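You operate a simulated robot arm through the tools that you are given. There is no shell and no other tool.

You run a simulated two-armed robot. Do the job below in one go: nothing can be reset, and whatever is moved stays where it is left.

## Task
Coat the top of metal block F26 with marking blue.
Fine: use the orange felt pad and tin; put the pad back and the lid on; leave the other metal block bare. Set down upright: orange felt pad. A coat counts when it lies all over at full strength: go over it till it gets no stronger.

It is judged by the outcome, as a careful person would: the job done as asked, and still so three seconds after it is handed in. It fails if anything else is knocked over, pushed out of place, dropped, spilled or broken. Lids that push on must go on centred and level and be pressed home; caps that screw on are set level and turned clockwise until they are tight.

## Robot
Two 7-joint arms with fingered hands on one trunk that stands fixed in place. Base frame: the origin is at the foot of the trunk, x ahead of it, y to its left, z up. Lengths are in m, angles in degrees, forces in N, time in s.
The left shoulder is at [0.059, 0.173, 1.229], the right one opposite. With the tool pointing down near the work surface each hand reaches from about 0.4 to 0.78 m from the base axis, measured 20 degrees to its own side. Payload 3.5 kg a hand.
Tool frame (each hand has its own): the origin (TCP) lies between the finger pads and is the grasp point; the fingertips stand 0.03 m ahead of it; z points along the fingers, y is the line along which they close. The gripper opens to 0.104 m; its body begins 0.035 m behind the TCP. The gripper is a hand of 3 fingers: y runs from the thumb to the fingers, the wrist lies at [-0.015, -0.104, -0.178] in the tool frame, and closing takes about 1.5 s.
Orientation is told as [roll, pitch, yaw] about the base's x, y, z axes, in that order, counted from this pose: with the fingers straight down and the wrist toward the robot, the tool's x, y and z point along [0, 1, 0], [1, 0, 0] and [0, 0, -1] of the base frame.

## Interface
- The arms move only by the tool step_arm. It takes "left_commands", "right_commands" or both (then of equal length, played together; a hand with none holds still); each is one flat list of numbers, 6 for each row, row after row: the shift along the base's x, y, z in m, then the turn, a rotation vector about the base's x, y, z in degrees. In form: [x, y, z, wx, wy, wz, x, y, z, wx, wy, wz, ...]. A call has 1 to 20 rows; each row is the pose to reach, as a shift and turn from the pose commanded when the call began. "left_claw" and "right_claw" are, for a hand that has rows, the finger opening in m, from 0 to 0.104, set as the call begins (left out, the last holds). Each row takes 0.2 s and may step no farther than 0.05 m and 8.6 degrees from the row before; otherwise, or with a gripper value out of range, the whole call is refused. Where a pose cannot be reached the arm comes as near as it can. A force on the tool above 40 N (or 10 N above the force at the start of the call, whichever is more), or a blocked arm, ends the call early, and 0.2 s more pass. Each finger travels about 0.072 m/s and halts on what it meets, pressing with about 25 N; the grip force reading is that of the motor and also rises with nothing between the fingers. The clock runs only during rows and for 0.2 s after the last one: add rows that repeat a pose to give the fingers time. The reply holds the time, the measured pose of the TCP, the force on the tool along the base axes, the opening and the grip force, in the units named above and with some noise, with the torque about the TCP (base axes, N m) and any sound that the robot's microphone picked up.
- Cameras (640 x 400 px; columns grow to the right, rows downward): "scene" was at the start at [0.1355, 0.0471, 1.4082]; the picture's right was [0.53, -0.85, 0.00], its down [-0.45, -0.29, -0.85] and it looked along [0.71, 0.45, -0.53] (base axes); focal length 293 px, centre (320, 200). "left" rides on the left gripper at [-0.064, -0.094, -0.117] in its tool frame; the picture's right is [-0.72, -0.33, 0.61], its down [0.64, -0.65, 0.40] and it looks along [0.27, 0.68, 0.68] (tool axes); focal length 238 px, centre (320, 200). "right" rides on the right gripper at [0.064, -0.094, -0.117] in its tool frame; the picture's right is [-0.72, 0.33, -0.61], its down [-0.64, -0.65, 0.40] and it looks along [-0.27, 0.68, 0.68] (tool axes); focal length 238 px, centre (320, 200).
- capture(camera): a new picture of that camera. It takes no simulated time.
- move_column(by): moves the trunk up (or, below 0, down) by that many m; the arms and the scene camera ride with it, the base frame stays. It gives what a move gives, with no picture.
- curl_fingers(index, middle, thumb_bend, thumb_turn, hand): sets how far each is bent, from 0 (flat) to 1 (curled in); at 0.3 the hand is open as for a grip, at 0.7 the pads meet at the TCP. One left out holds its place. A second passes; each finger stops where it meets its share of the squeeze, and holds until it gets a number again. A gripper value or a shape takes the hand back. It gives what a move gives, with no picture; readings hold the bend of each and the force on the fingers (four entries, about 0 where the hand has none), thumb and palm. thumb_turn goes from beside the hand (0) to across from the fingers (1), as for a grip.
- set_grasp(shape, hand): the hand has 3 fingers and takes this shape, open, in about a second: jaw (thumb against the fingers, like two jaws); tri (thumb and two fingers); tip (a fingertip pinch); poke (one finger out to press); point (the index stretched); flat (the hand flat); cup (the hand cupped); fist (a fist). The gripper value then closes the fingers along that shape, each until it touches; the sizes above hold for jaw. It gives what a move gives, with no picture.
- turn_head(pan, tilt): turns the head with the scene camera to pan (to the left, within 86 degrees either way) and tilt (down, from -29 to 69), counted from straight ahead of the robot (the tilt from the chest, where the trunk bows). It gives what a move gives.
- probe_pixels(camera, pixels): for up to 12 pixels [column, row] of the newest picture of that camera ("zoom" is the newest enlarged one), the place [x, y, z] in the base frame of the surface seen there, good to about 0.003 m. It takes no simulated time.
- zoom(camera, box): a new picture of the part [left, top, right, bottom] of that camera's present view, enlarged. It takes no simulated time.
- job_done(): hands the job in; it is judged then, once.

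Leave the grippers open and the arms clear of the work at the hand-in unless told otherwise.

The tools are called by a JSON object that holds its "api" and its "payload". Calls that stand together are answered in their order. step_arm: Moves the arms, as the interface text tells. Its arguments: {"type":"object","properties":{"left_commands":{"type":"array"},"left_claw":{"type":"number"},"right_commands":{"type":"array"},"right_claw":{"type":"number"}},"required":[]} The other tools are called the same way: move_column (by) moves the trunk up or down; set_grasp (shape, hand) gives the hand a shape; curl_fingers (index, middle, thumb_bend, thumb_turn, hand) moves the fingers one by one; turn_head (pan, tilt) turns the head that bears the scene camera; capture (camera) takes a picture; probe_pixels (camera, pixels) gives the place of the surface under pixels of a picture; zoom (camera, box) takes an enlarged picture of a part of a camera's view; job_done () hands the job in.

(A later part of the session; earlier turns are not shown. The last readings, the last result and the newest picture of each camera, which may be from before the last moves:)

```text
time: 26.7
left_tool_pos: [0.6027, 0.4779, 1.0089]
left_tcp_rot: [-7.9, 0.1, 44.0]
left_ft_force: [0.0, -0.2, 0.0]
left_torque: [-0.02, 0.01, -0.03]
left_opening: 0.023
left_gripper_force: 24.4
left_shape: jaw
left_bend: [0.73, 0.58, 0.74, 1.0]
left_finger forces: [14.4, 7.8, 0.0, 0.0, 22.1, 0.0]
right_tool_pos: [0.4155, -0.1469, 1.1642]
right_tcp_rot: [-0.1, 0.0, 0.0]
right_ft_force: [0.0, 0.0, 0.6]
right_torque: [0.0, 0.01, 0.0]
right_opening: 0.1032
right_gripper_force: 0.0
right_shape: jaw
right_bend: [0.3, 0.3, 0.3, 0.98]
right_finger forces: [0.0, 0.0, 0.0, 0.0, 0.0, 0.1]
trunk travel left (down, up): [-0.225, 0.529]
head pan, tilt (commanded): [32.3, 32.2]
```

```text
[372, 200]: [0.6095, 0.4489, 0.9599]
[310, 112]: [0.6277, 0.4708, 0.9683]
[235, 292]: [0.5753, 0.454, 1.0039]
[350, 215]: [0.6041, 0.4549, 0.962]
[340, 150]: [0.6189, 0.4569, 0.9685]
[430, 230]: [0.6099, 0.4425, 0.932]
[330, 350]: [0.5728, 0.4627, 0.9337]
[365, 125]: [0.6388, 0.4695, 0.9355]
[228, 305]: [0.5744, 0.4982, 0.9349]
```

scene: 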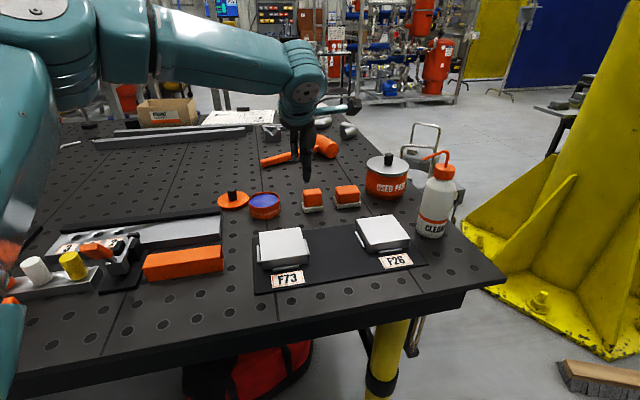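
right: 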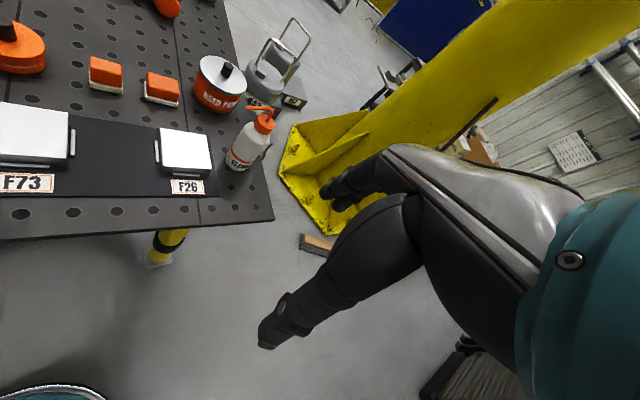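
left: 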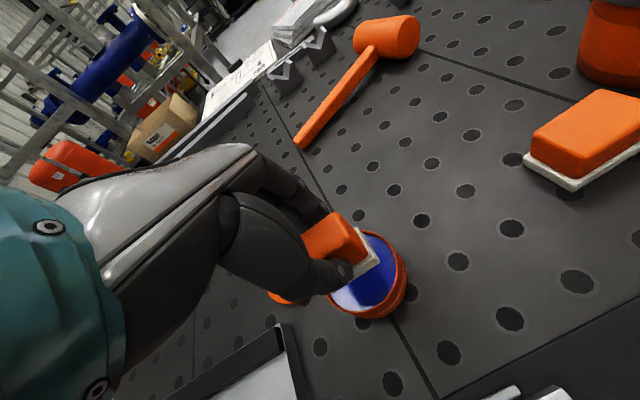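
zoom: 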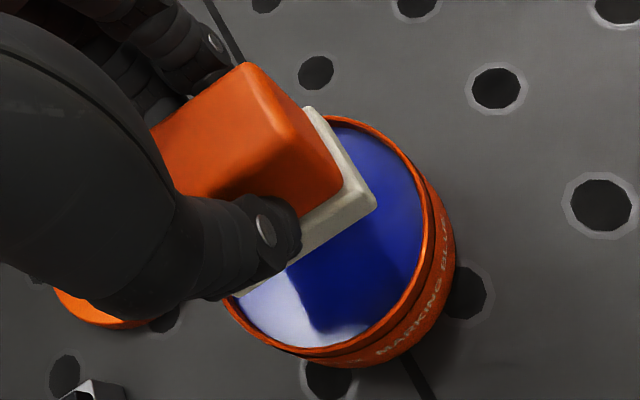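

The felt's centre is ~2 mm off the tin's centre; I'll shift by (+2, +2) mm and lower until the sole dips about 2–3 mm into the ink, then hold about 1 s.

{"api": "step_arm", "payload": {"left_commands": [0.002, 0.002, 0, 0, 0, 0, 0.002, 0.002, -0.012, 0, 0, 0, 0.002, 0.002, -0.02, 0, 0, 0, 0.002, 0.002, -0.025, 0, 0, 0, 0.002, 0.002, -0.028, 0, 0, 0, 0.002, 0.002, -0.028, 0, 0, 0, 0.002, 0.002, -0.028, 0, 0, 0, 0.002, 0.002, -0.028, 0, 0, 0]}}

{"api": "zoom", "payload": {"camera": "scene", "box": [235, 160, 305, 220]}}

{"api": "zoom", "payload": {"camera": "left", "box": [290, 190, 430, 330]}}

```text
time: 28.5
left_tool_pos: [0.6034, 0.479, 0.9808]
left_tcp_rot: [-8.1, 0.1, 44.0]
left_ft_force: [0.2, 0.4, 2.5]
left_torque: [0.07, -0.01, -0.01]
left_opening: 0.0228
left_gripper_force: 25.4
left_shape: jaw
left_bend: [0.73, 0.58, 0.74, 1.0]
left_finger forces: [14.8, 8.2, 0.0, 0.1, 22.6, 0.1]
right_tool_pos: [0.4163, -0.1455, 1.1659]
right_tcp_rot: [0.0, 0.1, -0.1]
right_ft_force: [0.6, -0.7, -0.4]
right_torque: [0.02, 0.0, 0.01]
right_opening: 0.1036
right_gripper_force: 0.1
right_shape: jaw
right_bend: [0.3, 0.3, 0.3, 0.98]
right_finger forces: [0.1, 0.1, 0.1, 0.0, 0.0, 0.0]
trunk travel left (down, up): [-0.225, 0.529]
head pan, tilt (commanded): [32.3, 32.2]
```

```text
6.67 times, centred on (270, 190) of scene
```

zoom: 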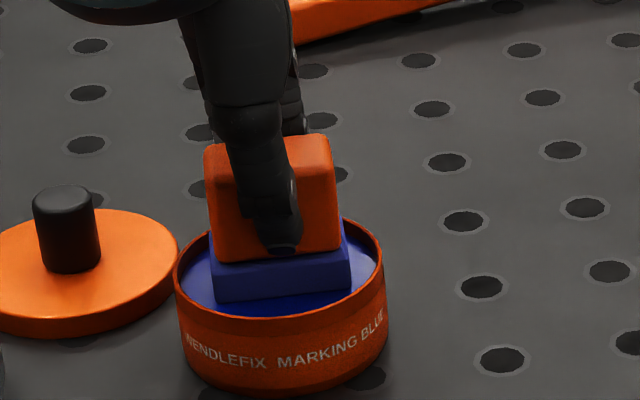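

```text
2.86 times, centred on (360, 260) of left
```

zoom: 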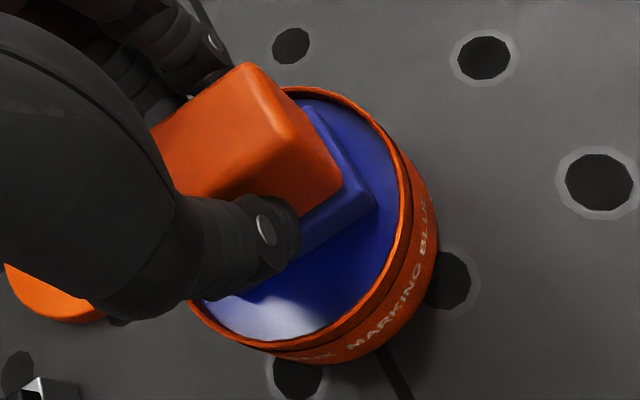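

The felt turned blue all through — it's loaded (contact 2.5 N). I'll lift it slowly out of the tin, and meanwhile probe block F26's top corners in the scene view.

{"api": "step_arm", "payload": {"left_commands": [0, 0, 0.004, 0, 0, 0, 0, 0, 0.009, 0, 0, 0, 0, 0, 0.015, 0, 0, 0, 0, 0, 0.02, 0, 0, 0, 0, 0, 0.03, 0, 0, 0, 0, 0, 0.045, 0, 0, 0, 0, 0, 0.06, 0, 0, 0, 0, 0, 0.06, 0, 0, 0]}}

{"api": "capture", "payload": {"camera": "scene"}}

{"api": "zoom", "payload": {"camera": "scene", "box": [345, 205, 425, 275]}}

```text
time: 30.3
left_tool_pos: [0.6054, 0.4789, 1.0398]
left_tcp_rot: [-7.9, 0.0, 44.1]
left_ft_force: [-0.6, -0.2, -0.9]
left_torque: [0.0, 0.05, -0.01]
left_opening: 0.023
left_gripper_force: 25.0
left_shape: jaw
left_bend: [0.73, 0.58, 0.74, 1.0]
left_finger forces: [14.4, 7.9, 0.0, 0.0, 22.4, 0.1]
right_tool_pos: [0.417, -0.1466, 1.1648]
right_tcp_rot: [-0.1, -0.1, 0.1]
right_ft_force: [-0.1, 0.1, 0.3]
right_torque: [0.0, 0.0, 0.0]
right_opening: 0.1035
right_gripper_force: 0.0
right_shape: jaw
right_bend: [0.3, 0.3, 0.3, 0.98]
right_finger forces: [0.1, 0.0, 0.0, 0.1, 0.1, 0.0]
trunk travel left (down, up): [-0.225, 0.529]
head pan, tilt (commanded): [32.3, 32.2]
```

```text
taken
```

scene: 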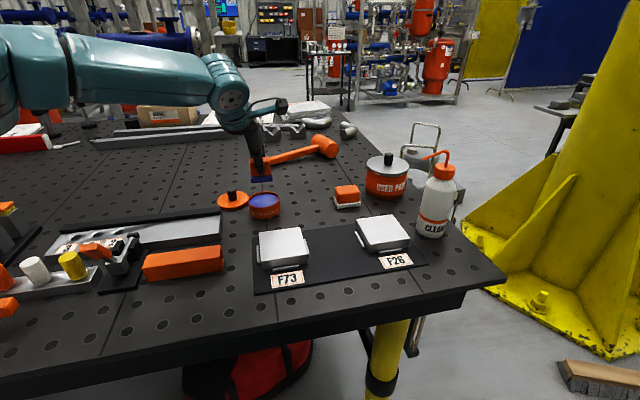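

```text
5.71 times, centred on (385, 240) of scene
```

zoom: 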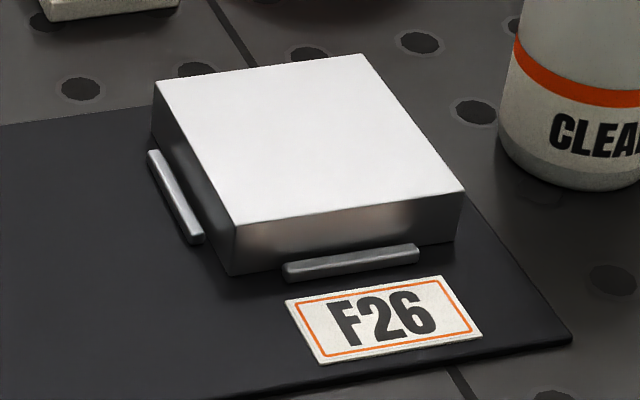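

Now I'll probe the F26 top face corners near (160,85), (360,58), (455,187), (240,222), the fence bars' tops, and the bottle's near side.

{"api": "probe_pixels", "payload": {"camera": "zoom", "pixels": [[162, 88], [358, 60], [458, 186], [240, 219], [300, 140], [260, 75], [410, 125], [350, 203], [200, 152], [350, 262], [180, 195], [550, 150]]}}

{"api": "probe_pixels", "payload": {"camera": "zoom", "pixels": [[156, 82], [363, 55], [463, 187], [236, 224], [152, 152], [200, 238], [287, 265], [415, 248]]}}

```text
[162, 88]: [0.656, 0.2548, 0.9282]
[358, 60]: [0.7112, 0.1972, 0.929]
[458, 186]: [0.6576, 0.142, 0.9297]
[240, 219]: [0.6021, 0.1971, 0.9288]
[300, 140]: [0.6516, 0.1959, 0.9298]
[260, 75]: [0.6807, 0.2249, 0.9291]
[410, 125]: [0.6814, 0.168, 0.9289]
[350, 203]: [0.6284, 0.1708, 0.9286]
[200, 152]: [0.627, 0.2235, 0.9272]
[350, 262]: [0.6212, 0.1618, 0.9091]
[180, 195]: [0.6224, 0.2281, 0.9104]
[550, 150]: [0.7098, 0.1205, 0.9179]
```

```text
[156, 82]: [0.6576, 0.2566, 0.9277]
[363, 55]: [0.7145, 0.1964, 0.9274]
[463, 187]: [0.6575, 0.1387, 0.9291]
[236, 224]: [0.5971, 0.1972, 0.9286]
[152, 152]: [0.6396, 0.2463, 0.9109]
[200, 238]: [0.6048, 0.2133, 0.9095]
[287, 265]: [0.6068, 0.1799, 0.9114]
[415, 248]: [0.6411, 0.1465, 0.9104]
```

F26's top: centre ≈ (0.657, 0.197), about 0.082 m square, edges at ±45°, top z ≈ 0.929 — already aligned with the pad. I must also watch the cleaner bottle next to it, so I'll probe its body and spout.

{"api": "zoom", "payload": {"camera": "scene", "box": [395, 140, 475, 250]}}

{"api": "probe_pixels", "payload": {"camera": "zoom", "pixels": [[285, 330], [230, 300], [365, 300], [300, 200], [320, 110], [255, 70], [290, 45], [270, 130], [380, 120], [300, 350]]}}

```text
3.64 times, centred on (435, 195) of scene
```

zoom: 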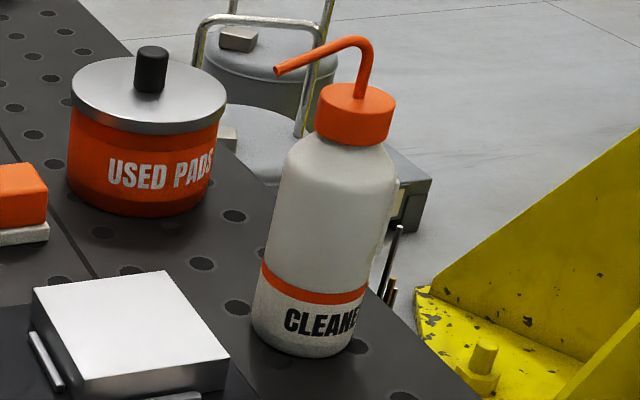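

```text
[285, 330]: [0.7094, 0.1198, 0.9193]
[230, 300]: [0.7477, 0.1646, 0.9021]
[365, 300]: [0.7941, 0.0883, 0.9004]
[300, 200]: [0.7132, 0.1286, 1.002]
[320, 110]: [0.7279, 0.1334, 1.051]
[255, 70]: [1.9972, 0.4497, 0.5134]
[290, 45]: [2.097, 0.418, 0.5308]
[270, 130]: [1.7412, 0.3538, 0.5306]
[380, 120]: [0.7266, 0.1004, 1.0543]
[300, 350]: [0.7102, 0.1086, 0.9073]
```

The bottle's spout reaches over toward the block. I'll probe along the thin orange spout to learn where its tip is.

{"api": "zoom", "payload": {"camera": "scene", "box": [420, 140, 455, 185]}}

{"api": "capture", "payload": {"camera": "right"}}

```text
8.89 times, centred on (438, 162) of scene
```

zoom: 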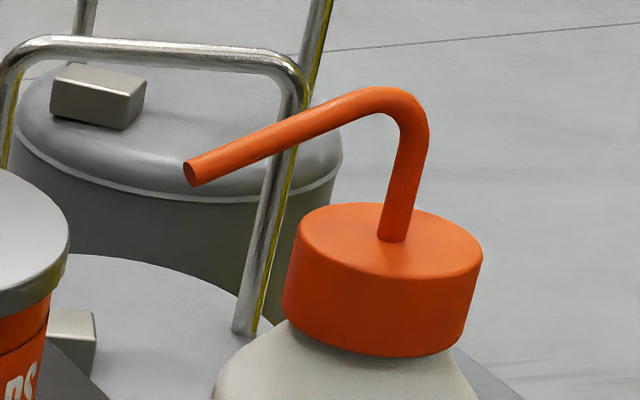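

```text
taken
```

right: 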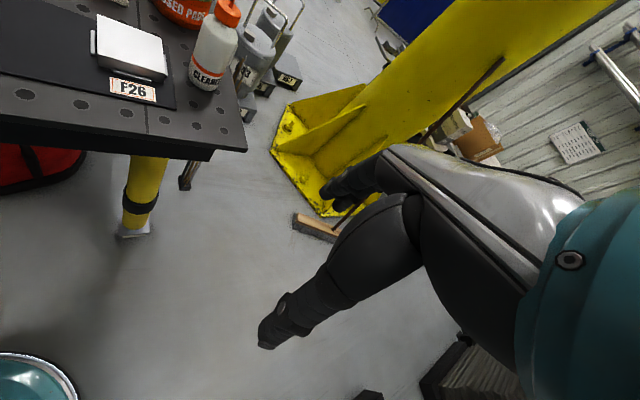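

{"api": "probe_pixels", "payload": {"camera": "zoom", "pixels": [[200, 168], [250, 148], [300, 125], [350, 103], [400, 105], [410, 150], [395, 225], [310, 240], [470, 260], [380, 320], [300, 300], [460, 320]]}}

```text
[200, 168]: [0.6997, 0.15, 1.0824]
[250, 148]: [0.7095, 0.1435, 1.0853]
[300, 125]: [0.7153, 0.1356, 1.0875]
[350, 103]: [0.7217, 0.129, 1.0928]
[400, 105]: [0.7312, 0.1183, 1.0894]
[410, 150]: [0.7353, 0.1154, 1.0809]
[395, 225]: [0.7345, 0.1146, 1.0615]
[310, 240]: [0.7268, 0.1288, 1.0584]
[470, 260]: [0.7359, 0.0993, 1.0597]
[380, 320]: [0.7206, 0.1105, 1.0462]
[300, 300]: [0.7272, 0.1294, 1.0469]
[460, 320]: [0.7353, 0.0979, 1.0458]
```

The spout tip is at (0.700, 0.150, 1.082), i.e. 22 mm past the block's right edge, so I'll keep the hand's offset to that side small. Now I carry the loaded pad at z≈1.04 to above the block centre, along a path clear of F73.

{"api": "step_arm", "payload": {"left_commands": [0.005, -0.03, 0, 0, 0, 0, 0.012, -0.065, 0, 0, 0, 0, 0.019, -0.1, 0, 0, 0, 0, 0.026, -0.135, 0, 0, 0, 0, 0.032, -0.17, 0, 0, 0, 0, 0.037, -0.205, 0, 0, 0, 0, 0.042, -0.24, 0, 0, 0, 0, 0.046, -0.265, 0, 0, 0, 0, 0.046, -0.272, 0, 0, 0, 0, 0.046, -0.272, 0, 0, 0, 0]}}

{"api": "capture", "payload": {"camera": "scene"}}

{"api": "capture", "payload": {"camera": "left"}}

```text
time: 32.5
left_tool_pos: [0.6447, 0.2247, 1.0395]
left_tcp_rot: [-8.0, 0.1, 44.1]
left_ft_force: [-0.7, 0.6, -0.5]
left_torque: [0.0, 0.02, 0.01]
left_opening: 0.0231
left_gripper_force: 25.3
left_shape: jaw
left_bend: [0.73, 0.58, 0.74, 1.0]
left_finger forces: [14.5, 7.9, 0.0, 0.0, 22.2, 0.1]
left hand out of reach, approached as far as the arm can: row 8, 9, 10
right_tool_pos: [0.4171, -0.1464, 1.1649]
right_tcp_rot: [0.0, 0.1, 0.0]
right_ft_force: [-0.2, 0.7, -0.1]
right_torque: [0.05, 0.01, -0.01]
right_opening: 0.1039
right_gripper_force: 0.0
right_shape: jaw
right_bend: [0.3, 0.3, 0.3, 0.98]
right_finger forces: [0.0, 0.0, 0.1, 0.0, 0.0, 0.0]
trunk travel left (down, up): [-0.225, 0.529]
head pan, tilt (commanded): [32.3, 32.2]
```

```text
taken
```

scene: 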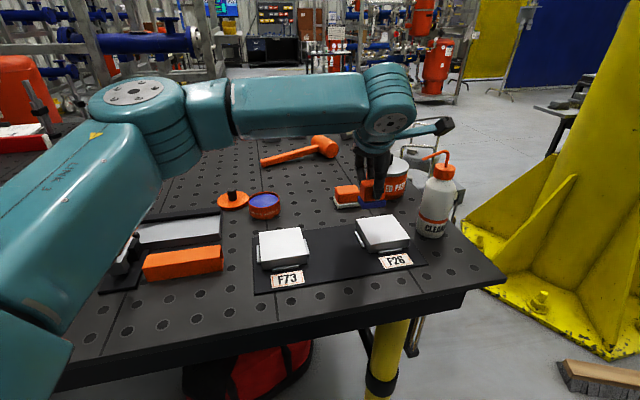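

```text
taken
```

left: 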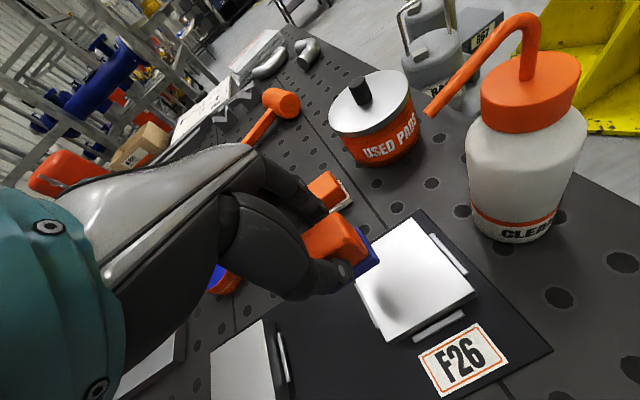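

At yaw 44° the wrist can't twist that far here (stopped at (0.645, 0.225)). I'll check the hand's width from the scene picture, because I want to turn to yaw ≈25° and know the clearance to the spout.

{"api": "zoom", "payload": {"camera": "scene", "box": [330, 60, 470, 220]}}

{"api": "probe_pixels", "payload": {"camera": "zoom", "pixels": [[190, 345], [150, 320], [170, 280], [190, 250], [150, 240], [120, 230], [270, 180], [355, 175], [320, 170], [110, 265], [130, 200], [215, 215]]}}

```text
2.50 times, centred on (400, 140) of scene
```

zoom: 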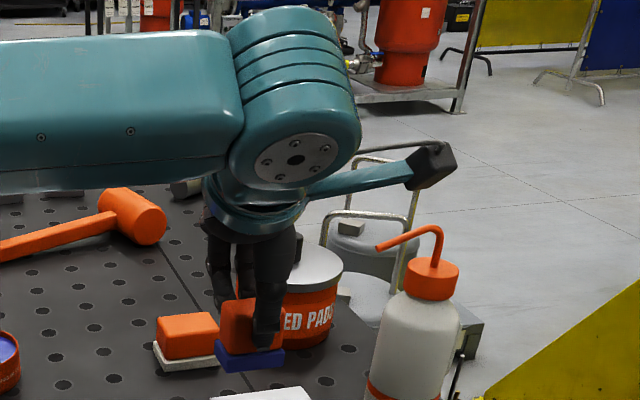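

```text
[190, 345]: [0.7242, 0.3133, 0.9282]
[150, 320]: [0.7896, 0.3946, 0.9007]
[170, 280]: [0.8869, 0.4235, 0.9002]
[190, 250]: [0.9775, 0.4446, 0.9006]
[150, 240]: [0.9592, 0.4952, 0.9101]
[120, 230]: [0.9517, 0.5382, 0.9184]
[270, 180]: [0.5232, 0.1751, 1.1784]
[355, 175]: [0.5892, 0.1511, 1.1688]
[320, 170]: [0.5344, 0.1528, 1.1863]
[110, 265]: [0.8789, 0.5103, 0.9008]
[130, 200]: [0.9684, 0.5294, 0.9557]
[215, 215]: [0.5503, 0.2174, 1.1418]
```

Hand width (~6 cm) leaves enough room to the spout. I'll turn the hand to yaw ≈25° about the vertical (pad stays level) and move over the block centre.

{"api": "step_arm", "payload": {"left_commands": [0, 0, 0, 0, 0, -6, 0, 0, 0, 0, 0, -13, 0, 0, 0, 0, 0, -19, 0.007, -0.01, 0, 0, 0, -19, 0.012, -0.02, 0, 0, 0, -19, 0.012, -0.02, 0, 0, 0, -19]}}

{"api": "capture", "payload": {"camera": "left"}}

{"api": "zoom", "payload": {"camera": "scene", "box": [330, 120, 470, 260]}}

```text
time: 33.9
left_tool_pos: [0.6568, 0.2047, 1.0385]
left_tcp_rot: [-8.0, 0.0, 24.9]
left_ft_force: [-0.3, 0.0, -0.9]
left_torque: [0.0, -0.03, 0.02]
left_opening: 0.0231
left_gripper_force: 25.4
left_shape: jaw
left_bend: [0.73, 0.58, 0.74, 1.0]
left_finger forces: [14.4, 7.9, 0.0, 0.1, 22.3, 0.1]
right_tool_pos: [0.4169, -0.1459, 1.1632]
right_tcp_rot: [0.0, 0.0, 0.0]
right_ft_force: [-0.3, 1.0, 0.4]
right_torque: [-0.01, -0.02, -0.03]
right_opening: 0.1036
right_gripper_force: 0.1
right_shape: jaw
right_bend: [0.3, 0.3, 0.3, 0.98]
right_finger forces: [0.1, 0.0, 0.0, 0.0, 0.0, 0.0]
trunk travel left (down, up): [-0.225, 0.529]
head pan, tilt (commanded): [32.3, 32.2]
```

```text
taken
```

left: 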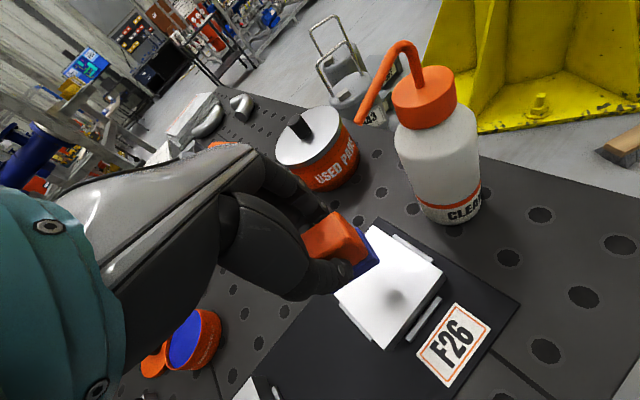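

```text
2.86 times, centred on (400, 190) of scene
```

zoom: 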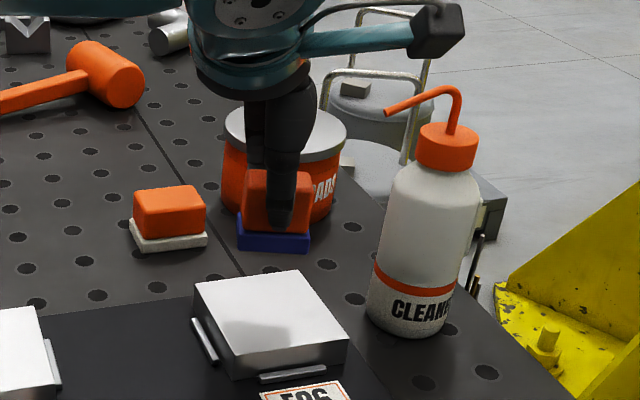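

Reached (0.657, 0.205) with yaw 25°. I'll probe the felt's corners to learn the pad's position relative to the TCP.

{"api": "zoom", "payload": {"camera": "left", "box": [290, 190, 410, 310]}}

{"api": "probe_pixels", "payload": {"camera": "zoom", "pixels": [[470, 248], [380, 145], [345, 290], [440, 250], [400, 300], [385, 130], [478, 240], [395, 290]]}}

{"api": "zoom", "payload": {"camera": "scene", "box": [365, 170, 425, 220]}}

{"api": "probe_pixels", "payload": {"camera": "zoom", "pixels": [[190, 200], [325, 200], [180, 190], [330, 190], [190, 180], [320, 180], [260, 200], [260, 190]]}}

```text
3.33 times, centred on (350, 250) of left
```

zoom: 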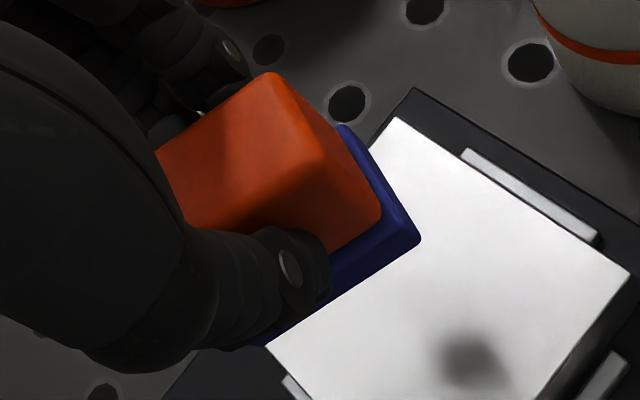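

```text
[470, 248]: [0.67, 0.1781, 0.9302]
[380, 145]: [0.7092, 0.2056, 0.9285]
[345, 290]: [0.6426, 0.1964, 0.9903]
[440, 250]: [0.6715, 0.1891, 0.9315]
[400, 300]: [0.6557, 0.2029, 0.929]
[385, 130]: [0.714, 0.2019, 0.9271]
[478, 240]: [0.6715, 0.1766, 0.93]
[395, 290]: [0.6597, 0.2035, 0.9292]
```

```text
8.00 times, centred on (395, 195) of scene
```

zoom: 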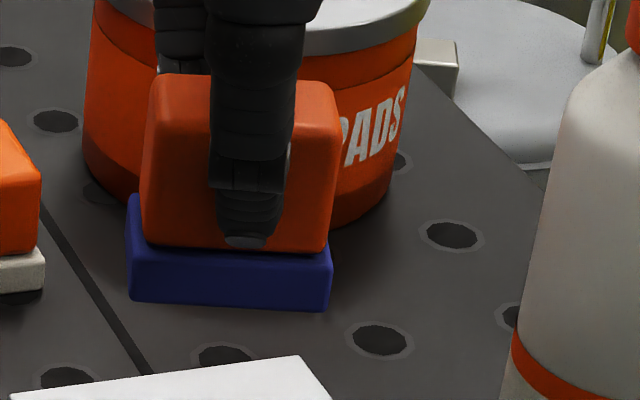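

```text
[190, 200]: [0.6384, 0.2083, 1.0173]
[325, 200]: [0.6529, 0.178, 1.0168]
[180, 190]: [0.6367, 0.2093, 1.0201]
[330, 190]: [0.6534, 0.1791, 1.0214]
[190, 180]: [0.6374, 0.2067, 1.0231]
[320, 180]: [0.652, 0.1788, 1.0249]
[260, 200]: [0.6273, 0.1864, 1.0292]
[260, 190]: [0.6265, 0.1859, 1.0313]
```

The block is held by bars on its right side too — good. Now the blue felt corners: probing (135,298), (322,306), etc. in the same scene zoom.

{"api": "zoom", "payload": {"camera": "scene", "box": [365, 170, 425, 220]}}

{"api": "probe_pixels", "payload": {"camera": "zoom", "pixels": [[136, 296], [322, 306], [136, 256], [325, 262], [230, 302], [131, 210], [140, 275], [320, 285]]}}

{"api": "zoom", "payload": {"camera": "left", "box": [290, 190, 410, 310]}}

{"api": "probe_pixels", "payload": {"camera": "zoom", "pixels": [[415, 240], [342, 130], [345, 270], [400, 215], [370, 165], [300, 310]]}}

```text
8.00 times, centred on (395, 195) of scene
```

zoom: 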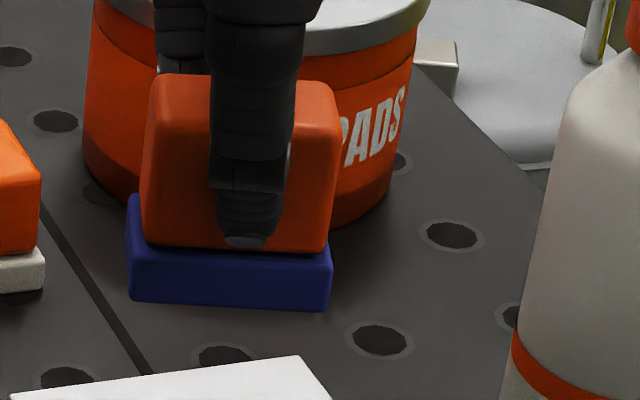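

```text
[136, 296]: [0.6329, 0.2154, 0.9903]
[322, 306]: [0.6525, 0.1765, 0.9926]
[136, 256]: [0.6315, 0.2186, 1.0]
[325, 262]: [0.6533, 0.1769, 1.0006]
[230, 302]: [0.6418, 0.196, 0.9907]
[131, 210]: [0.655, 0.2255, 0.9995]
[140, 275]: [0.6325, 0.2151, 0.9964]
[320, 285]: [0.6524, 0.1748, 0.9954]
```

```text
3.33 times, centred on (350, 250) of left
```

zoom: 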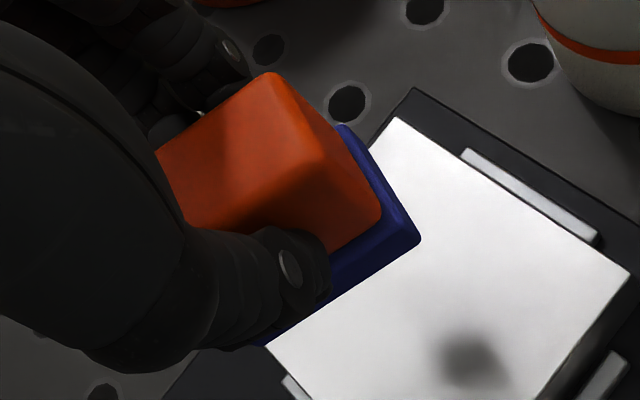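

```text
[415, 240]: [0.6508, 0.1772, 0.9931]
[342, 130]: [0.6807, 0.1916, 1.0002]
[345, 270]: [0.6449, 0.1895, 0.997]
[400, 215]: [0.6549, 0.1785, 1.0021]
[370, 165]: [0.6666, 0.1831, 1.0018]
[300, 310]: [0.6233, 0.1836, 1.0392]
```

The pad's centre practically coincides with the TCP; felt bottom is ~0.0525 m below it, so contact is expected at TCP z≈0.982. I'll lower over the block's middle to z≈0.986 first.

{"api": "step_arm", "payload": {"left_commands": [0, 0, -0.02, 0, 0, 0, 0, 0, -0.035, 0, 0, 0, 0, 0, -0.045, 0, 0, 0, 0, 0, -0.052, 0, 0, 0, 0, 0, -0.052, 0, 0, 0]}}

{"api": "zoom", "payload": {"camera": "scene", "box": [340, 140, 460, 260]}}

{"api": "zoom", "payload": {"camera": "left", "box": [270, 150, 490, 330]}}

```text
time: 35.1
left_tool_pos: [0.6559, 0.2046, 0.9867]
left_tcp_rot: [-8.0, 0.0, 25.1]
left_ft_force: [-0.2, 0.3, -0.2]
left_torque: [-0.03, 0.02, 0.0]
left_opening: 0.0228
left_gripper_force: 24.9
left_shape: jaw
left_bend: [0.73, 0.58, 0.74, 1.0]
left_finger forces: [14.3, 7.8, 0.0, 0.0, 22.3, 0.1]
right_tool_pos: [0.4166, -0.1473, 1.1645]
right_tcp_rot: [0.0, 0.0, 0.0]
right_ft_force: [-0.4, 0.2, 0.1]
right_torque: [-0.03, 0.02, 0.01]
right_opening: 0.1035
right_gripper_force: 0.1
right_shape: jaw
right_bend: [0.3, 0.3, 0.3, 0.98]
right_finger forces: [0.0, 0.1, 0.0, 0.0, 0.0, 0.0]
trunk travel left (down, up): [-0.225, 0.529]
head pan, tilt (commanded): [32.3, 32.2]
```

```text
3.33 times, centred on (400, 200) of scene
```

zoom: 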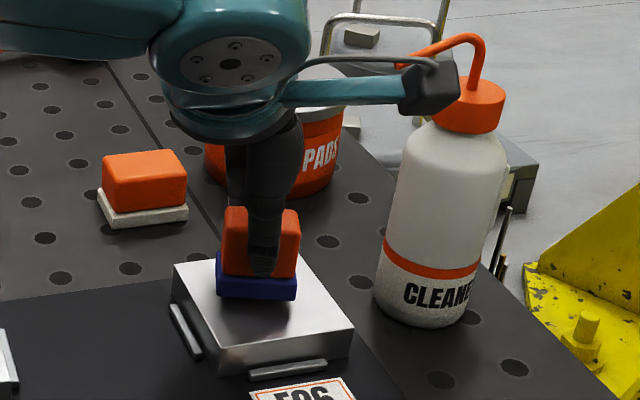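

```text
2.22 times, centred on (380, 240) of left
```

zoom: 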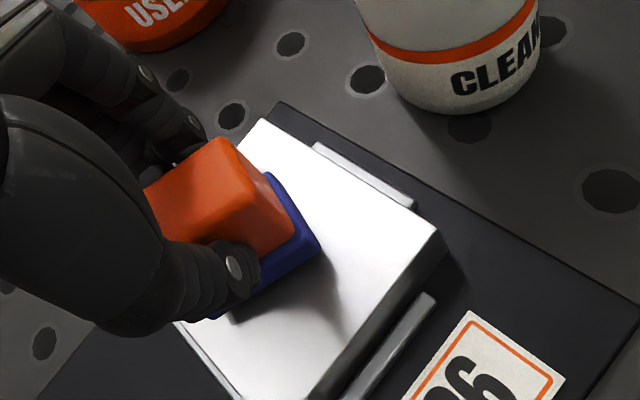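

No contact yet at z=0.987. Lowering in 1 mm steps until light contact.

{"api": "step_arm", "payload": {"left_commands": [0, 0, -0.001, 0, 0, 0, 0, 0, -0.002, 0, 0, 0, 0, 0, -0.003, 0, 0, 0, 0, 0, -0.004, 0, 0, 0]}}

```text
time: 36.1
left_tool_pos: [0.657, 0.2059, 0.9825]
left_tcp_rot: [-8.0, 0.0, 25.0]
left_ft_force: [-0.6, 0.1, -0.4]
left_torque: [-0.03, 0.0, 0.0]
left_opening: 0.0231
left_gripper_force: 24.9
left_shape: jaw
left_bend: [0.73, 0.58, 0.74, 1.0]
left_finger forces: [14.4, 7.8, 0.0, 0.0, 22.4, 0.0]
right_tool_pos: [0.4164, -0.1463, 1.1649]
right_tcp_rot: [0.0, 0.0, 0.0]
right_ft_force: [-0.7, -0.2, -0.4]
right_torque: [0.01, 0.03, 0.04]
right_opening: 0.1038
right_gripper_force: 0.1
right_shape: jaw
right_bend: [0.3, 0.3, 0.3, 0.98]
right_finger forces: [0.0, 0.0, 0.0, 0.1, 0.0, 0.0]
trunk travel left (down, up): [-0.225, 0.529]
head pan, tilt (commanded): [32.3, 32.2]
```

Still no force at 0.9825; I continue in 1 mm steps.

{"api": "step_arm", "payload": {"left_commands": [0, 0, -0.001, 0, 0, 0, 0, 0, -0.002, 0, 0, 0, 0, 0, -0.002, 0, 0, 0]}}

{"api": "zoom", "payload": {"camera": "left", "box": [270, 150, 490, 330]}}

```text
time: 36.9
left_tool_pos: [0.6562, 0.2052, 0.9802]
left_tcp_rot: [-8.0, 0.0, 25.1]
left_ft_force: [-0.7, 0.0, -0.7]
left_torque: [0.01, 0.0, 0.03]
left_opening: 0.023
left_gripper_force: 25.2
left_shape: jaw
left_bend: [0.73, 0.58, 0.74, 1.0]
left_finger forces: [14.4, 7.9, 0.0, 0.1, 22.3, 0.0]
right_tool_pos: [0.4169, -0.1466, 1.1647]
right_tcp_rot: [-0.1, -0.1, -0.1]
right_ft_force: [-0.5, 0.0, -0.6]
right_torque: [0.02, 0.01, 0.0]
right_opening: 0.1038
right_gripper_force: 0.1
right_shape: jaw
right_bend: [0.3, 0.3, 0.3, 0.98]
right_finger forces: [0.0, 0.0, 0.0, 0.0, 0.1, 0.0]
trunk travel left (down, up): [-0.225, 0.529]
head pan, tilt (commanded): [32.3, 32.2]
```

```text
2.22 times, centred on (380, 240) of left
```

zoom: 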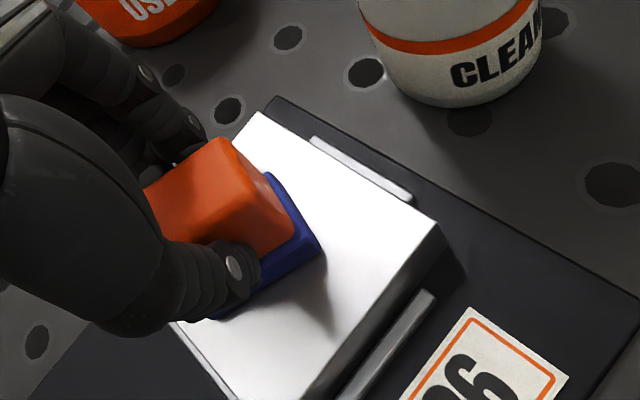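

Very close, still no force. Another 2 mm in 1 mm steps.

{"api": "step_arm", "payload": {"left_commands": [0, 0, -0.001, 0, 0, 0, 0, 0, -0.002, 0, 0, 0, 0, 0, -0.002, 0, 0, 0]}}

```text
time: 37.7
left_tool_pos: [0.6554, 0.2052, 0.9797]
left_tcp_rot: [-8.1, -0.1, 25.0]
left_ft_force: [0.6, 0.8, 4.6]
left_torque: [0.02, -0.06, 0.02]
left_opening: 0.0231
left_gripper_force: 24.8
left_shape: jaw
left_bend: [0.73, 0.58, 0.74, 1.0]
left_finger forces: [15.0, 8.2, 0.1, 0.1, 23.1, 0.0]
right_tool_pos: [0.4161, -0.1466, 1.1642]
right_tcp_rot: [0.0, 0.0, 0.0]
right_ft_force: [-0.1, -0.8, 0.1]
right_torque: [0.0, 0.0, 0.02]
right_opening: 0.1036
right_gripper_force: 0.1
right_shape: jaw
right_bend: [0.3, 0.3, 0.3, 0.98]
right_finger forces: [0.0, 0.0, 0.0, 0.1, 0.1, 0.0]
trunk travel left (down, up): [-0.225, 0.529]
head pan, tilt (commanded): [32.3, 32.2]
```

Contact at 4.6 N with almost no torque, so the pad sits flat. I'll do one trial stroke along the block's near–far direction through the middle.

{"api": "step_arm", "payload": {"left_commands": [-0.0085, -0.0085, 0, 0, 0, 0, -0.0177, -0.0177, 0, 0, 0, 0, -0.0269, -0.0269, 0, 0, 0, 0, -0.0177, -0.0177, 0, 0, 0, 0, -0.0085, -0.0085, 0, 0, 0, 0, 0, 0, 0, 0, 0, 0, 0.0099, 0.0099, 0, 0, 0, 0, 0.0198, 0.0198, 0, 0, 0, 0, 0.0099, 0.0099, 0, 0, 0, 0, 0, 0, 0, 0, 0, 0]}}

{"api": "zoom", "payload": {"camera": "left", "box": [270, 150, 490, 330]}}

{"api": "zoom", "payload": {"camera": "scene", "box": [340, 160, 440, 260]}}

```text
time: 39.9
left_tool_pos: [0.6563, 0.2053, 0.9801]
left_tcp_rot: [-8.0, -0.1, 25.2]
left_ft_force: [2.3, 1.3, 8.0]
left_torque: [0.04, -0.09, 0.06]
left_opening: 0.0231
left_gripper_force: 24.6
left_shape: jaw
left_bend: [0.74, 0.58, 0.75, 1.0]
left_finger forces: [17.0, 9.6, 0.0, 0.0, 24.0, 0.0]
right_tool_pos: [0.4166, -0.1465, 1.1655]
right_tcp_rot: [-0.1, 0.0, 0.0]
right_ft_force: [-0.3, 0.2, -1.0]
right_torque: [0.02, -0.03, 0.02]
right_opening: 0.1036
right_gripper_force: 0.1
right_shape: jaw
right_bend: [0.3, 0.3, 0.3, 0.98]
right_finger forces: [0.0, 0.0, 0.0, 0.0, 0.0, 0.1]
trunk travel left (down, up): [-0.225, 0.529]
head pan, tilt (commanded): [32.3, 32.2]
```

```text
2.22 times, centred on (380, 240) of left
```

zoom: 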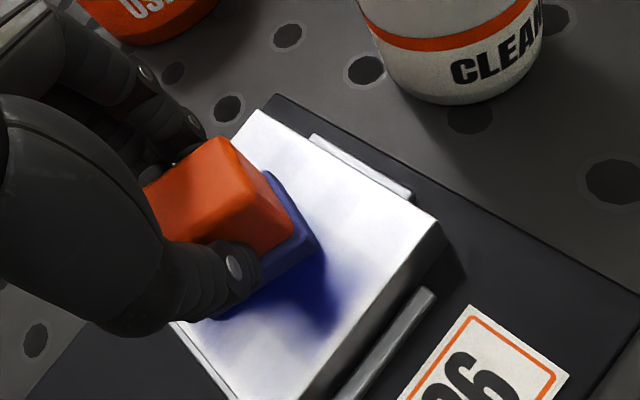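

```text
4.00 times, centred on (390, 210) of scene
```

zoom: 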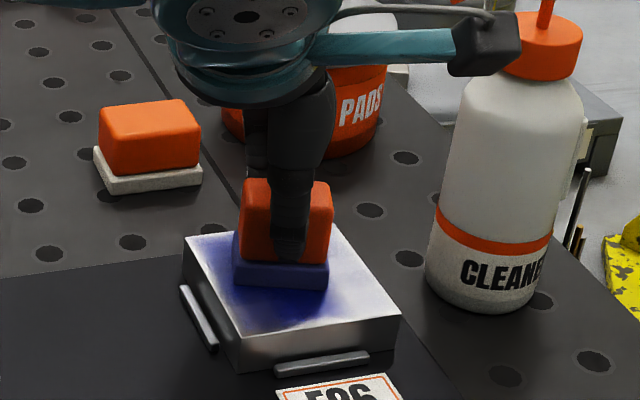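

The felt leaves blue that builds up gradually. I'll now raster: lanes at −22, −11, 0 and +11 mm across, from 33 mm near to 33 mm far, with slightly lighter pressure.

{"api": "step_arm", "payload": {"left_commands": [-0.0055, 0.0052, 0.0005, 0, 0, 0, -0.0112, 0.0109, 0.0005, 0, 0, 0, -0.0006, 0.0215, 0.0005, 0, 0, 0, 0.0086, 0.0307, 0.0005, 0, 0, 0, -0.0041, 0.018, 0.0005, 0, 0, 0, -0.0168, 0.0052, 0.0005, 0, 0, 0, -0.0288, -0.0068, 0.0005, 0, 0, 0, -0.038, -0.016, 0.0005, 0, 0, 0, -0.0303, -0.0238, 0.0005, 0, 0, 0, -0.0175, -0.011, 0.0005, 0, 0, 0, -0.0055, 0.001, 0.0005, 0, 0, 0, 0.0058, 0.0123, 0.0005, 0, 0, 0, 0.0164, 0.0229, 0.0005, 0, 0, 0, 0.0242, 0.0151, 0.0005, 0, 0, 0, 0.0115, 0.0024, 0.0005, 0, 0, 0, -0.0013, -0.0103, 0.0005, 0, 0, 0, -0.0133, -0.0223, 0.0005, 0, 0, 0, -0.0225, -0.0315, 0.0005, 0, 0, 0, -0.0147, -0.0393, 0.0005, 0, 0, 0, -0.002, -0.0266, 0.0005, 0, 0, 0]}}

{"api": "zoom", "payload": {"camera": "left", "box": [230, 130, 490, 330]}}

{"api": "zoom", "payload": {"camera": "scene", "box": [340, 160, 460, 260]}}

```text
time: 44.1
left_tool_pos: [0.6504, 0.1827, 0.9798]
left_tcp_rot: [-8.1, 0.0, 24.8]
left_ft_force: [-1.2, -0.4, 1.1]
left_torque: [-0.02, -0.03, -0.03]
left_opening: 0.0232
left_gripper_force: 24.8
left_shape: jaw
left_bend: [0.74, 0.58, 0.74, 1.0]
left_finger forces: [15.6, 8.6, 0.0, 0.1, 24.5, 0.0]
left hand out of reach, approached as far as the arm can: row 19, 20
right_tool_pos: [0.4162, -0.1477, 1.1645]
right_tcp_rot: [-0.1, 0.1, -0.1]
right_ft_force: [1.0, 0.9, 0.6]
right_torque: [0.02, -0.03, 0.0]
right_opening: 0.1035
right_gripper_force: 0.0
right_shape: jaw
right_bend: [0.3, 0.3, 0.3, 0.98]
right_finger forces: [0.0, 0.1, 0.0, 0.0, 0.0, 0.0]
trunk travel left (down, up): [-0.225, 0.529]
head pan, tilt (commanded): [32.3, 32.2]
```

```text
2.00 times, centred on (360, 230) of left
```

zoom: 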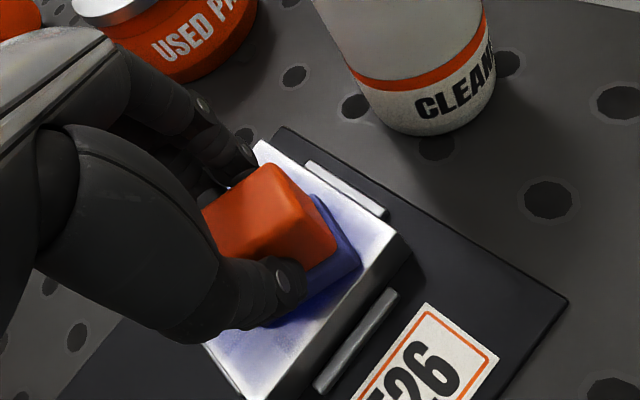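

```text
4.00 times, centred on (400, 210) of scene
```

zoom: 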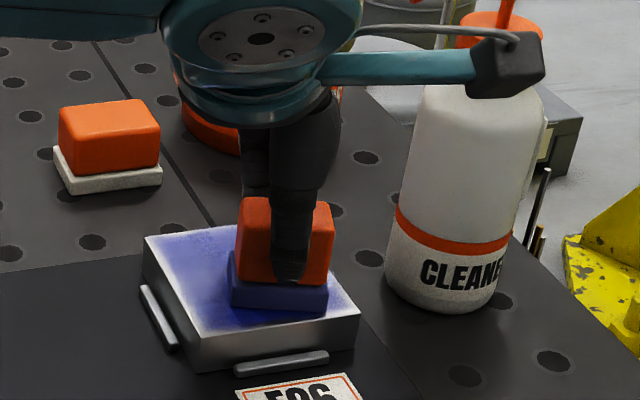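

The wrist limit appeared again toward the right side (rows 19–20). I'll need a smaller yaw for the right strip; first I'll lift the pad a bit and probe the hand's outer contour in the left camera, to check spout clearance.

{"api": "step_arm", "payload": {"left_commands": [0, 0.002, 0.006, 0, 0, 0, -0.004, 0.01, 0.015, 0, 0, 0, -0.004, 0.012, 0.02, 0, 0, 0]}}

{"api": "capture", "payload": {"camera": "left"}}

{"api": "probe_pixels", "payload": {"camera": "left", "pixels": [[255, 160], [245, 148], [270, 165], [290, 185], [310, 205], [230, 150], [200, 160], [260, 155], [330, 215], [240, 200], [150, 180], [300, 190]]}}

{"api": "zoom", "payload": {"camera": "scene", "box": [340, 100, 460, 260]}}

```text
time: 44.9
left_tool_pos: [0.6468, 0.1957, 0.9999]
left_tcp_rot: [-8.0, 0.0, 25.1]
left_ft_force: [0.2, -0.7, -0.9]
left_torque: [0.05, 0.0, -0.02]
left_opening: 0.0231
left_gripper_force: 25.3
left_shape: jaw
left_bend: [0.74, 0.58, 0.75, 1.0]
left_finger forces: [15.8, 8.5, 0.1, 0.1, 24.2, 0.1]
right_tool_pos: [0.4166, -0.1478, 1.1638]
right_tcp_rot: [0.0, 0.1, 0.0]
right_ft_force: [0.0, 0.0, 0.0]
right_torque: [0.01, 0.03, -0.01]
right_opening: 0.1037
right_gripper_force: 0.2
right_shape: jaw
right_bend: [0.3, 0.3, 0.3, 0.98]
right_finger forces: [0.0, 0.0, 0.0, 0.0, 0.0, 0.0]
trunk travel left (down, up): [-0.225, 0.529]
head pan, tilt (commanded): [32.3, 32.2]
```

```text
taken
```

left: 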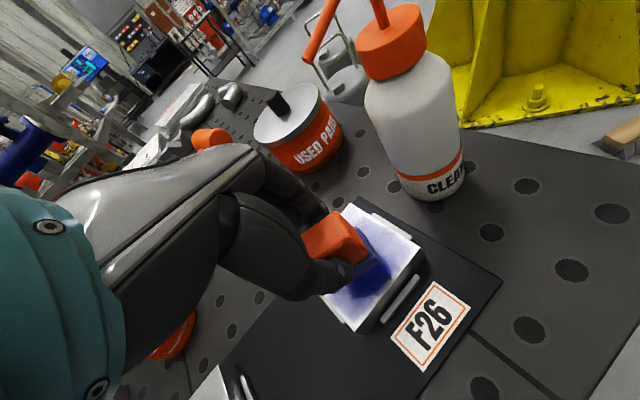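

```text
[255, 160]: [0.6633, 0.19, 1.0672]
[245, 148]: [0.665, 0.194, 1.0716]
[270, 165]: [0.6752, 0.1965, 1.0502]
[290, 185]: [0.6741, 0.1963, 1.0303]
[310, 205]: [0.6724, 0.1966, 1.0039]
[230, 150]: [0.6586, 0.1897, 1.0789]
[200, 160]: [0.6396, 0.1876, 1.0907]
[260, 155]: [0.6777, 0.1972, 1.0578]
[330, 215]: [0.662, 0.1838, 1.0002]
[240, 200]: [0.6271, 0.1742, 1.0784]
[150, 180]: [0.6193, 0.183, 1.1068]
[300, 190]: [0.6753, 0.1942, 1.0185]
```

```text
2.50 times, centred on (400, 180) of scene
```

zoom: 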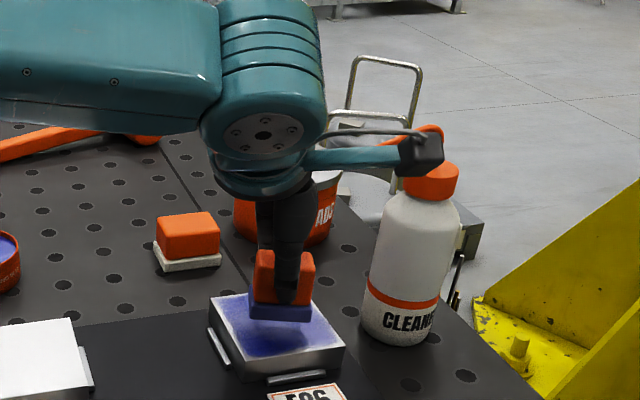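

The hand's back at spout height stays well behind the spout (knuckles top out ~2 cm below it), so a yaw of 10° is safe. I'll rotate by −15° in place, 2 cm above the block.

{"api": "step_arm", "payload": {"left_commands": [0, 0, 0, 0, 0, -7.5, 0, 0, 0, 0, 0, -15, 0, 0, 0, 0, 0, -15]}}

{"api": "zoom", "payload": {"camera": "scene", "box": [350, 180, 430, 260]}}

{"api": "capture", "payload": {"camera": "left"}}

```text
time: 45.7
left_tool_pos: [0.6461, 0.1941, 1.0008]
left_tcp_rot: [-8.0, 0.0, 10.0]
left_ft_force: [0.5, -0.3, -0.9]
left_torque: [0.02, 0.0, -0.01]
left_opening: 0.0231
left_gripper_force: 25.1
left_shape: jaw
left_bend: [0.74, 0.58, 0.75, 1.0]
left_finger forces: [15.5, 8.4, 0.1, 0.0, 24.1, 0.0]
right_tool_pos: [0.4168, -0.1476, 1.1656]
right_tcp_rot: [0.0, 0.0, 0.1]
right_ft_force: [0.7, 0.4, -0.1]
right_torque: [-0.01, 0.0, 0.03]
right_opening: 0.1034
right_gripper_force: 0.0
right_shape: jaw
right_bend: [0.3, 0.3, 0.3, 0.98]
right_finger forces: [0.0, 0.0, 0.0, 0.0, 0.0, 0.1]
trunk travel left (down, up): [-0.225, 0.529]
head pan, tilt (commanded): [32.3, 32.2]
```

```text
5.00 times, centred on (390, 220) of scene
```

zoom: 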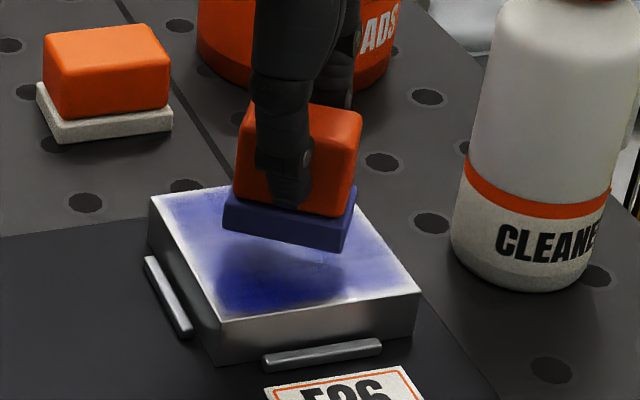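

```text
taken
```

left: 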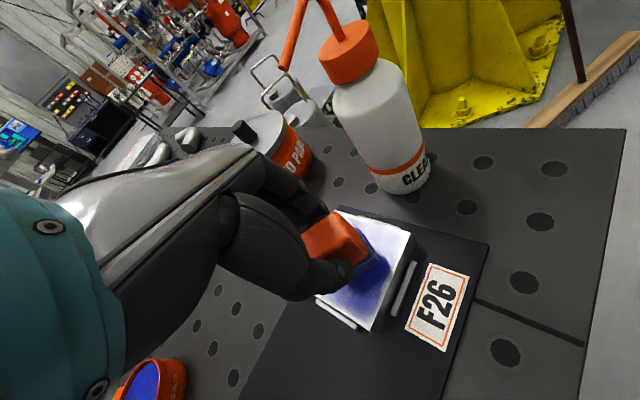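

The coat is forming but the outer few millimetres are pale, so I should overshoot the edges more. Before lowering I'll test in the air whether the right-hand strip is reachable with yaw 10°.

{"api": "step_arm", "payload": {"left_commands": [0.012, -0.012, 0, 0, 0, 0, 0.0242, -0.0242, 0, 0, 0, 0, 0.005, -0.0433, 0, 0, 0, 0, 0.005, -0.0433, 0, 0, 0, 0]}}

{"api": "zoom", "payload": {"camera": "scene", "box": [340, 120, 460, 260]}}

```text
time: 46.7
left_tool_pos: [0.6503, 0.1541, 1.0009]
left_tcp_rot: [-8.1, 0.0, 10.0]
left_ft_force: [0.0, 0.8, -1.1]
left_torque: [0.0, 0.0, 0.01]
left_opening: 0.0234
left_gripper_force: 25.4
left_shape: jaw
left_bend: [0.74, 0.58, 0.75, 1.0]
left_finger forces: [15.6, 8.2, 0.0, 0.1, 24.1, 0.0]
right_tool_pos: [0.4161, -0.1456, 1.165]
right_tcp_rot: [0.1, 0.0, -0.1]
right_ft_force: [-1.0, 0.0, -0.6]
right_torque: [-0.02, 0.0, 0.0]
right_opening: 0.1035
right_gripper_force: 0.0
right_shape: jaw
right_bend: [0.3, 0.3, 0.3, 0.98]
right_finger forces: [0.0, 0.0, 0.0, 0.0, 0.1, 0.0]
trunk travel left (down, up): [-0.225, 0.529]
head pan, tilt (commanded): [32.3, 32.2]
```

```text
2.86 times, centred on (400, 190) of scene
```

zoom: 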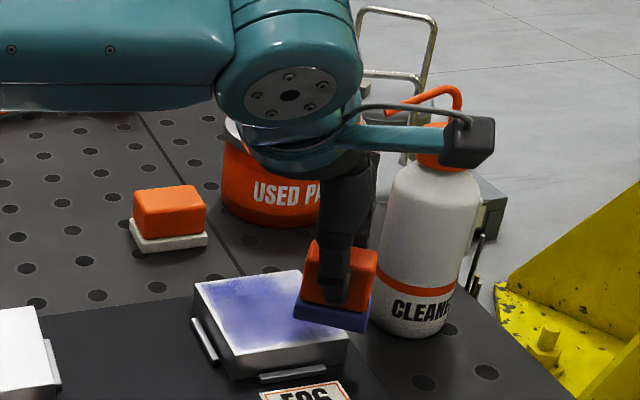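

Reachable, with about 2 cm to bottle and spout. I'll move inward to a central landing point and lower to contact again.

{"api": "step_arm", "payload": {"left_commands": [0.0092, 0.0276, 0, 0, 0, 0, 0.0092, 0.0276, -0.01, 0, 0, 0, 0.0092, 0.0276, -0.017, 0, 0, 0, 0.0092, 0.0276, -0.02, 0, 0, 0, 0.0092, 0.0276, -0.021, 0, 0, 0, 0.0092, 0.0276, -0.021, 0, 0, 0]}}

```text
time: 48.1
left_tool_pos: [0.66, 0.1796, 0.9792]
left_tcp_rot: [-7.9, -0.1, 9.9]
left_ft_force: [0.4, 0.1, 1.3]
left_torque: [-0.01, -0.05, -0.03]
left_opening: 0.0233
left_gripper_force: 24.8
left_shape: jaw
left_bend: [0.74, 0.58, 0.75, 1.0]
left_finger forces: [15.5, 8.4, 0.1, 0.0, 24.2, 0.0]
right_tool_pos: [0.4159, -0.1465, 1.164]
right_tcp_rot: [0.0, 0.0, 0.0]
right_ft_force: [0.7, -0.6, 0.2]
right_torque: [0.03, 0.0, 0.02]
right_opening: 0.1036
right_gripper_force: 0.0
right_shape: jaw
right_bend: [0.3, 0.3, 0.3, 0.98]
right_finger forces: [0.0, 0.1, 0.0, 0.0, 0.1, 0.0]
trunk travel left (down, up): [-0.225, 0.529]
head pan, tilt (commanded): [32.3, 32.2]
```

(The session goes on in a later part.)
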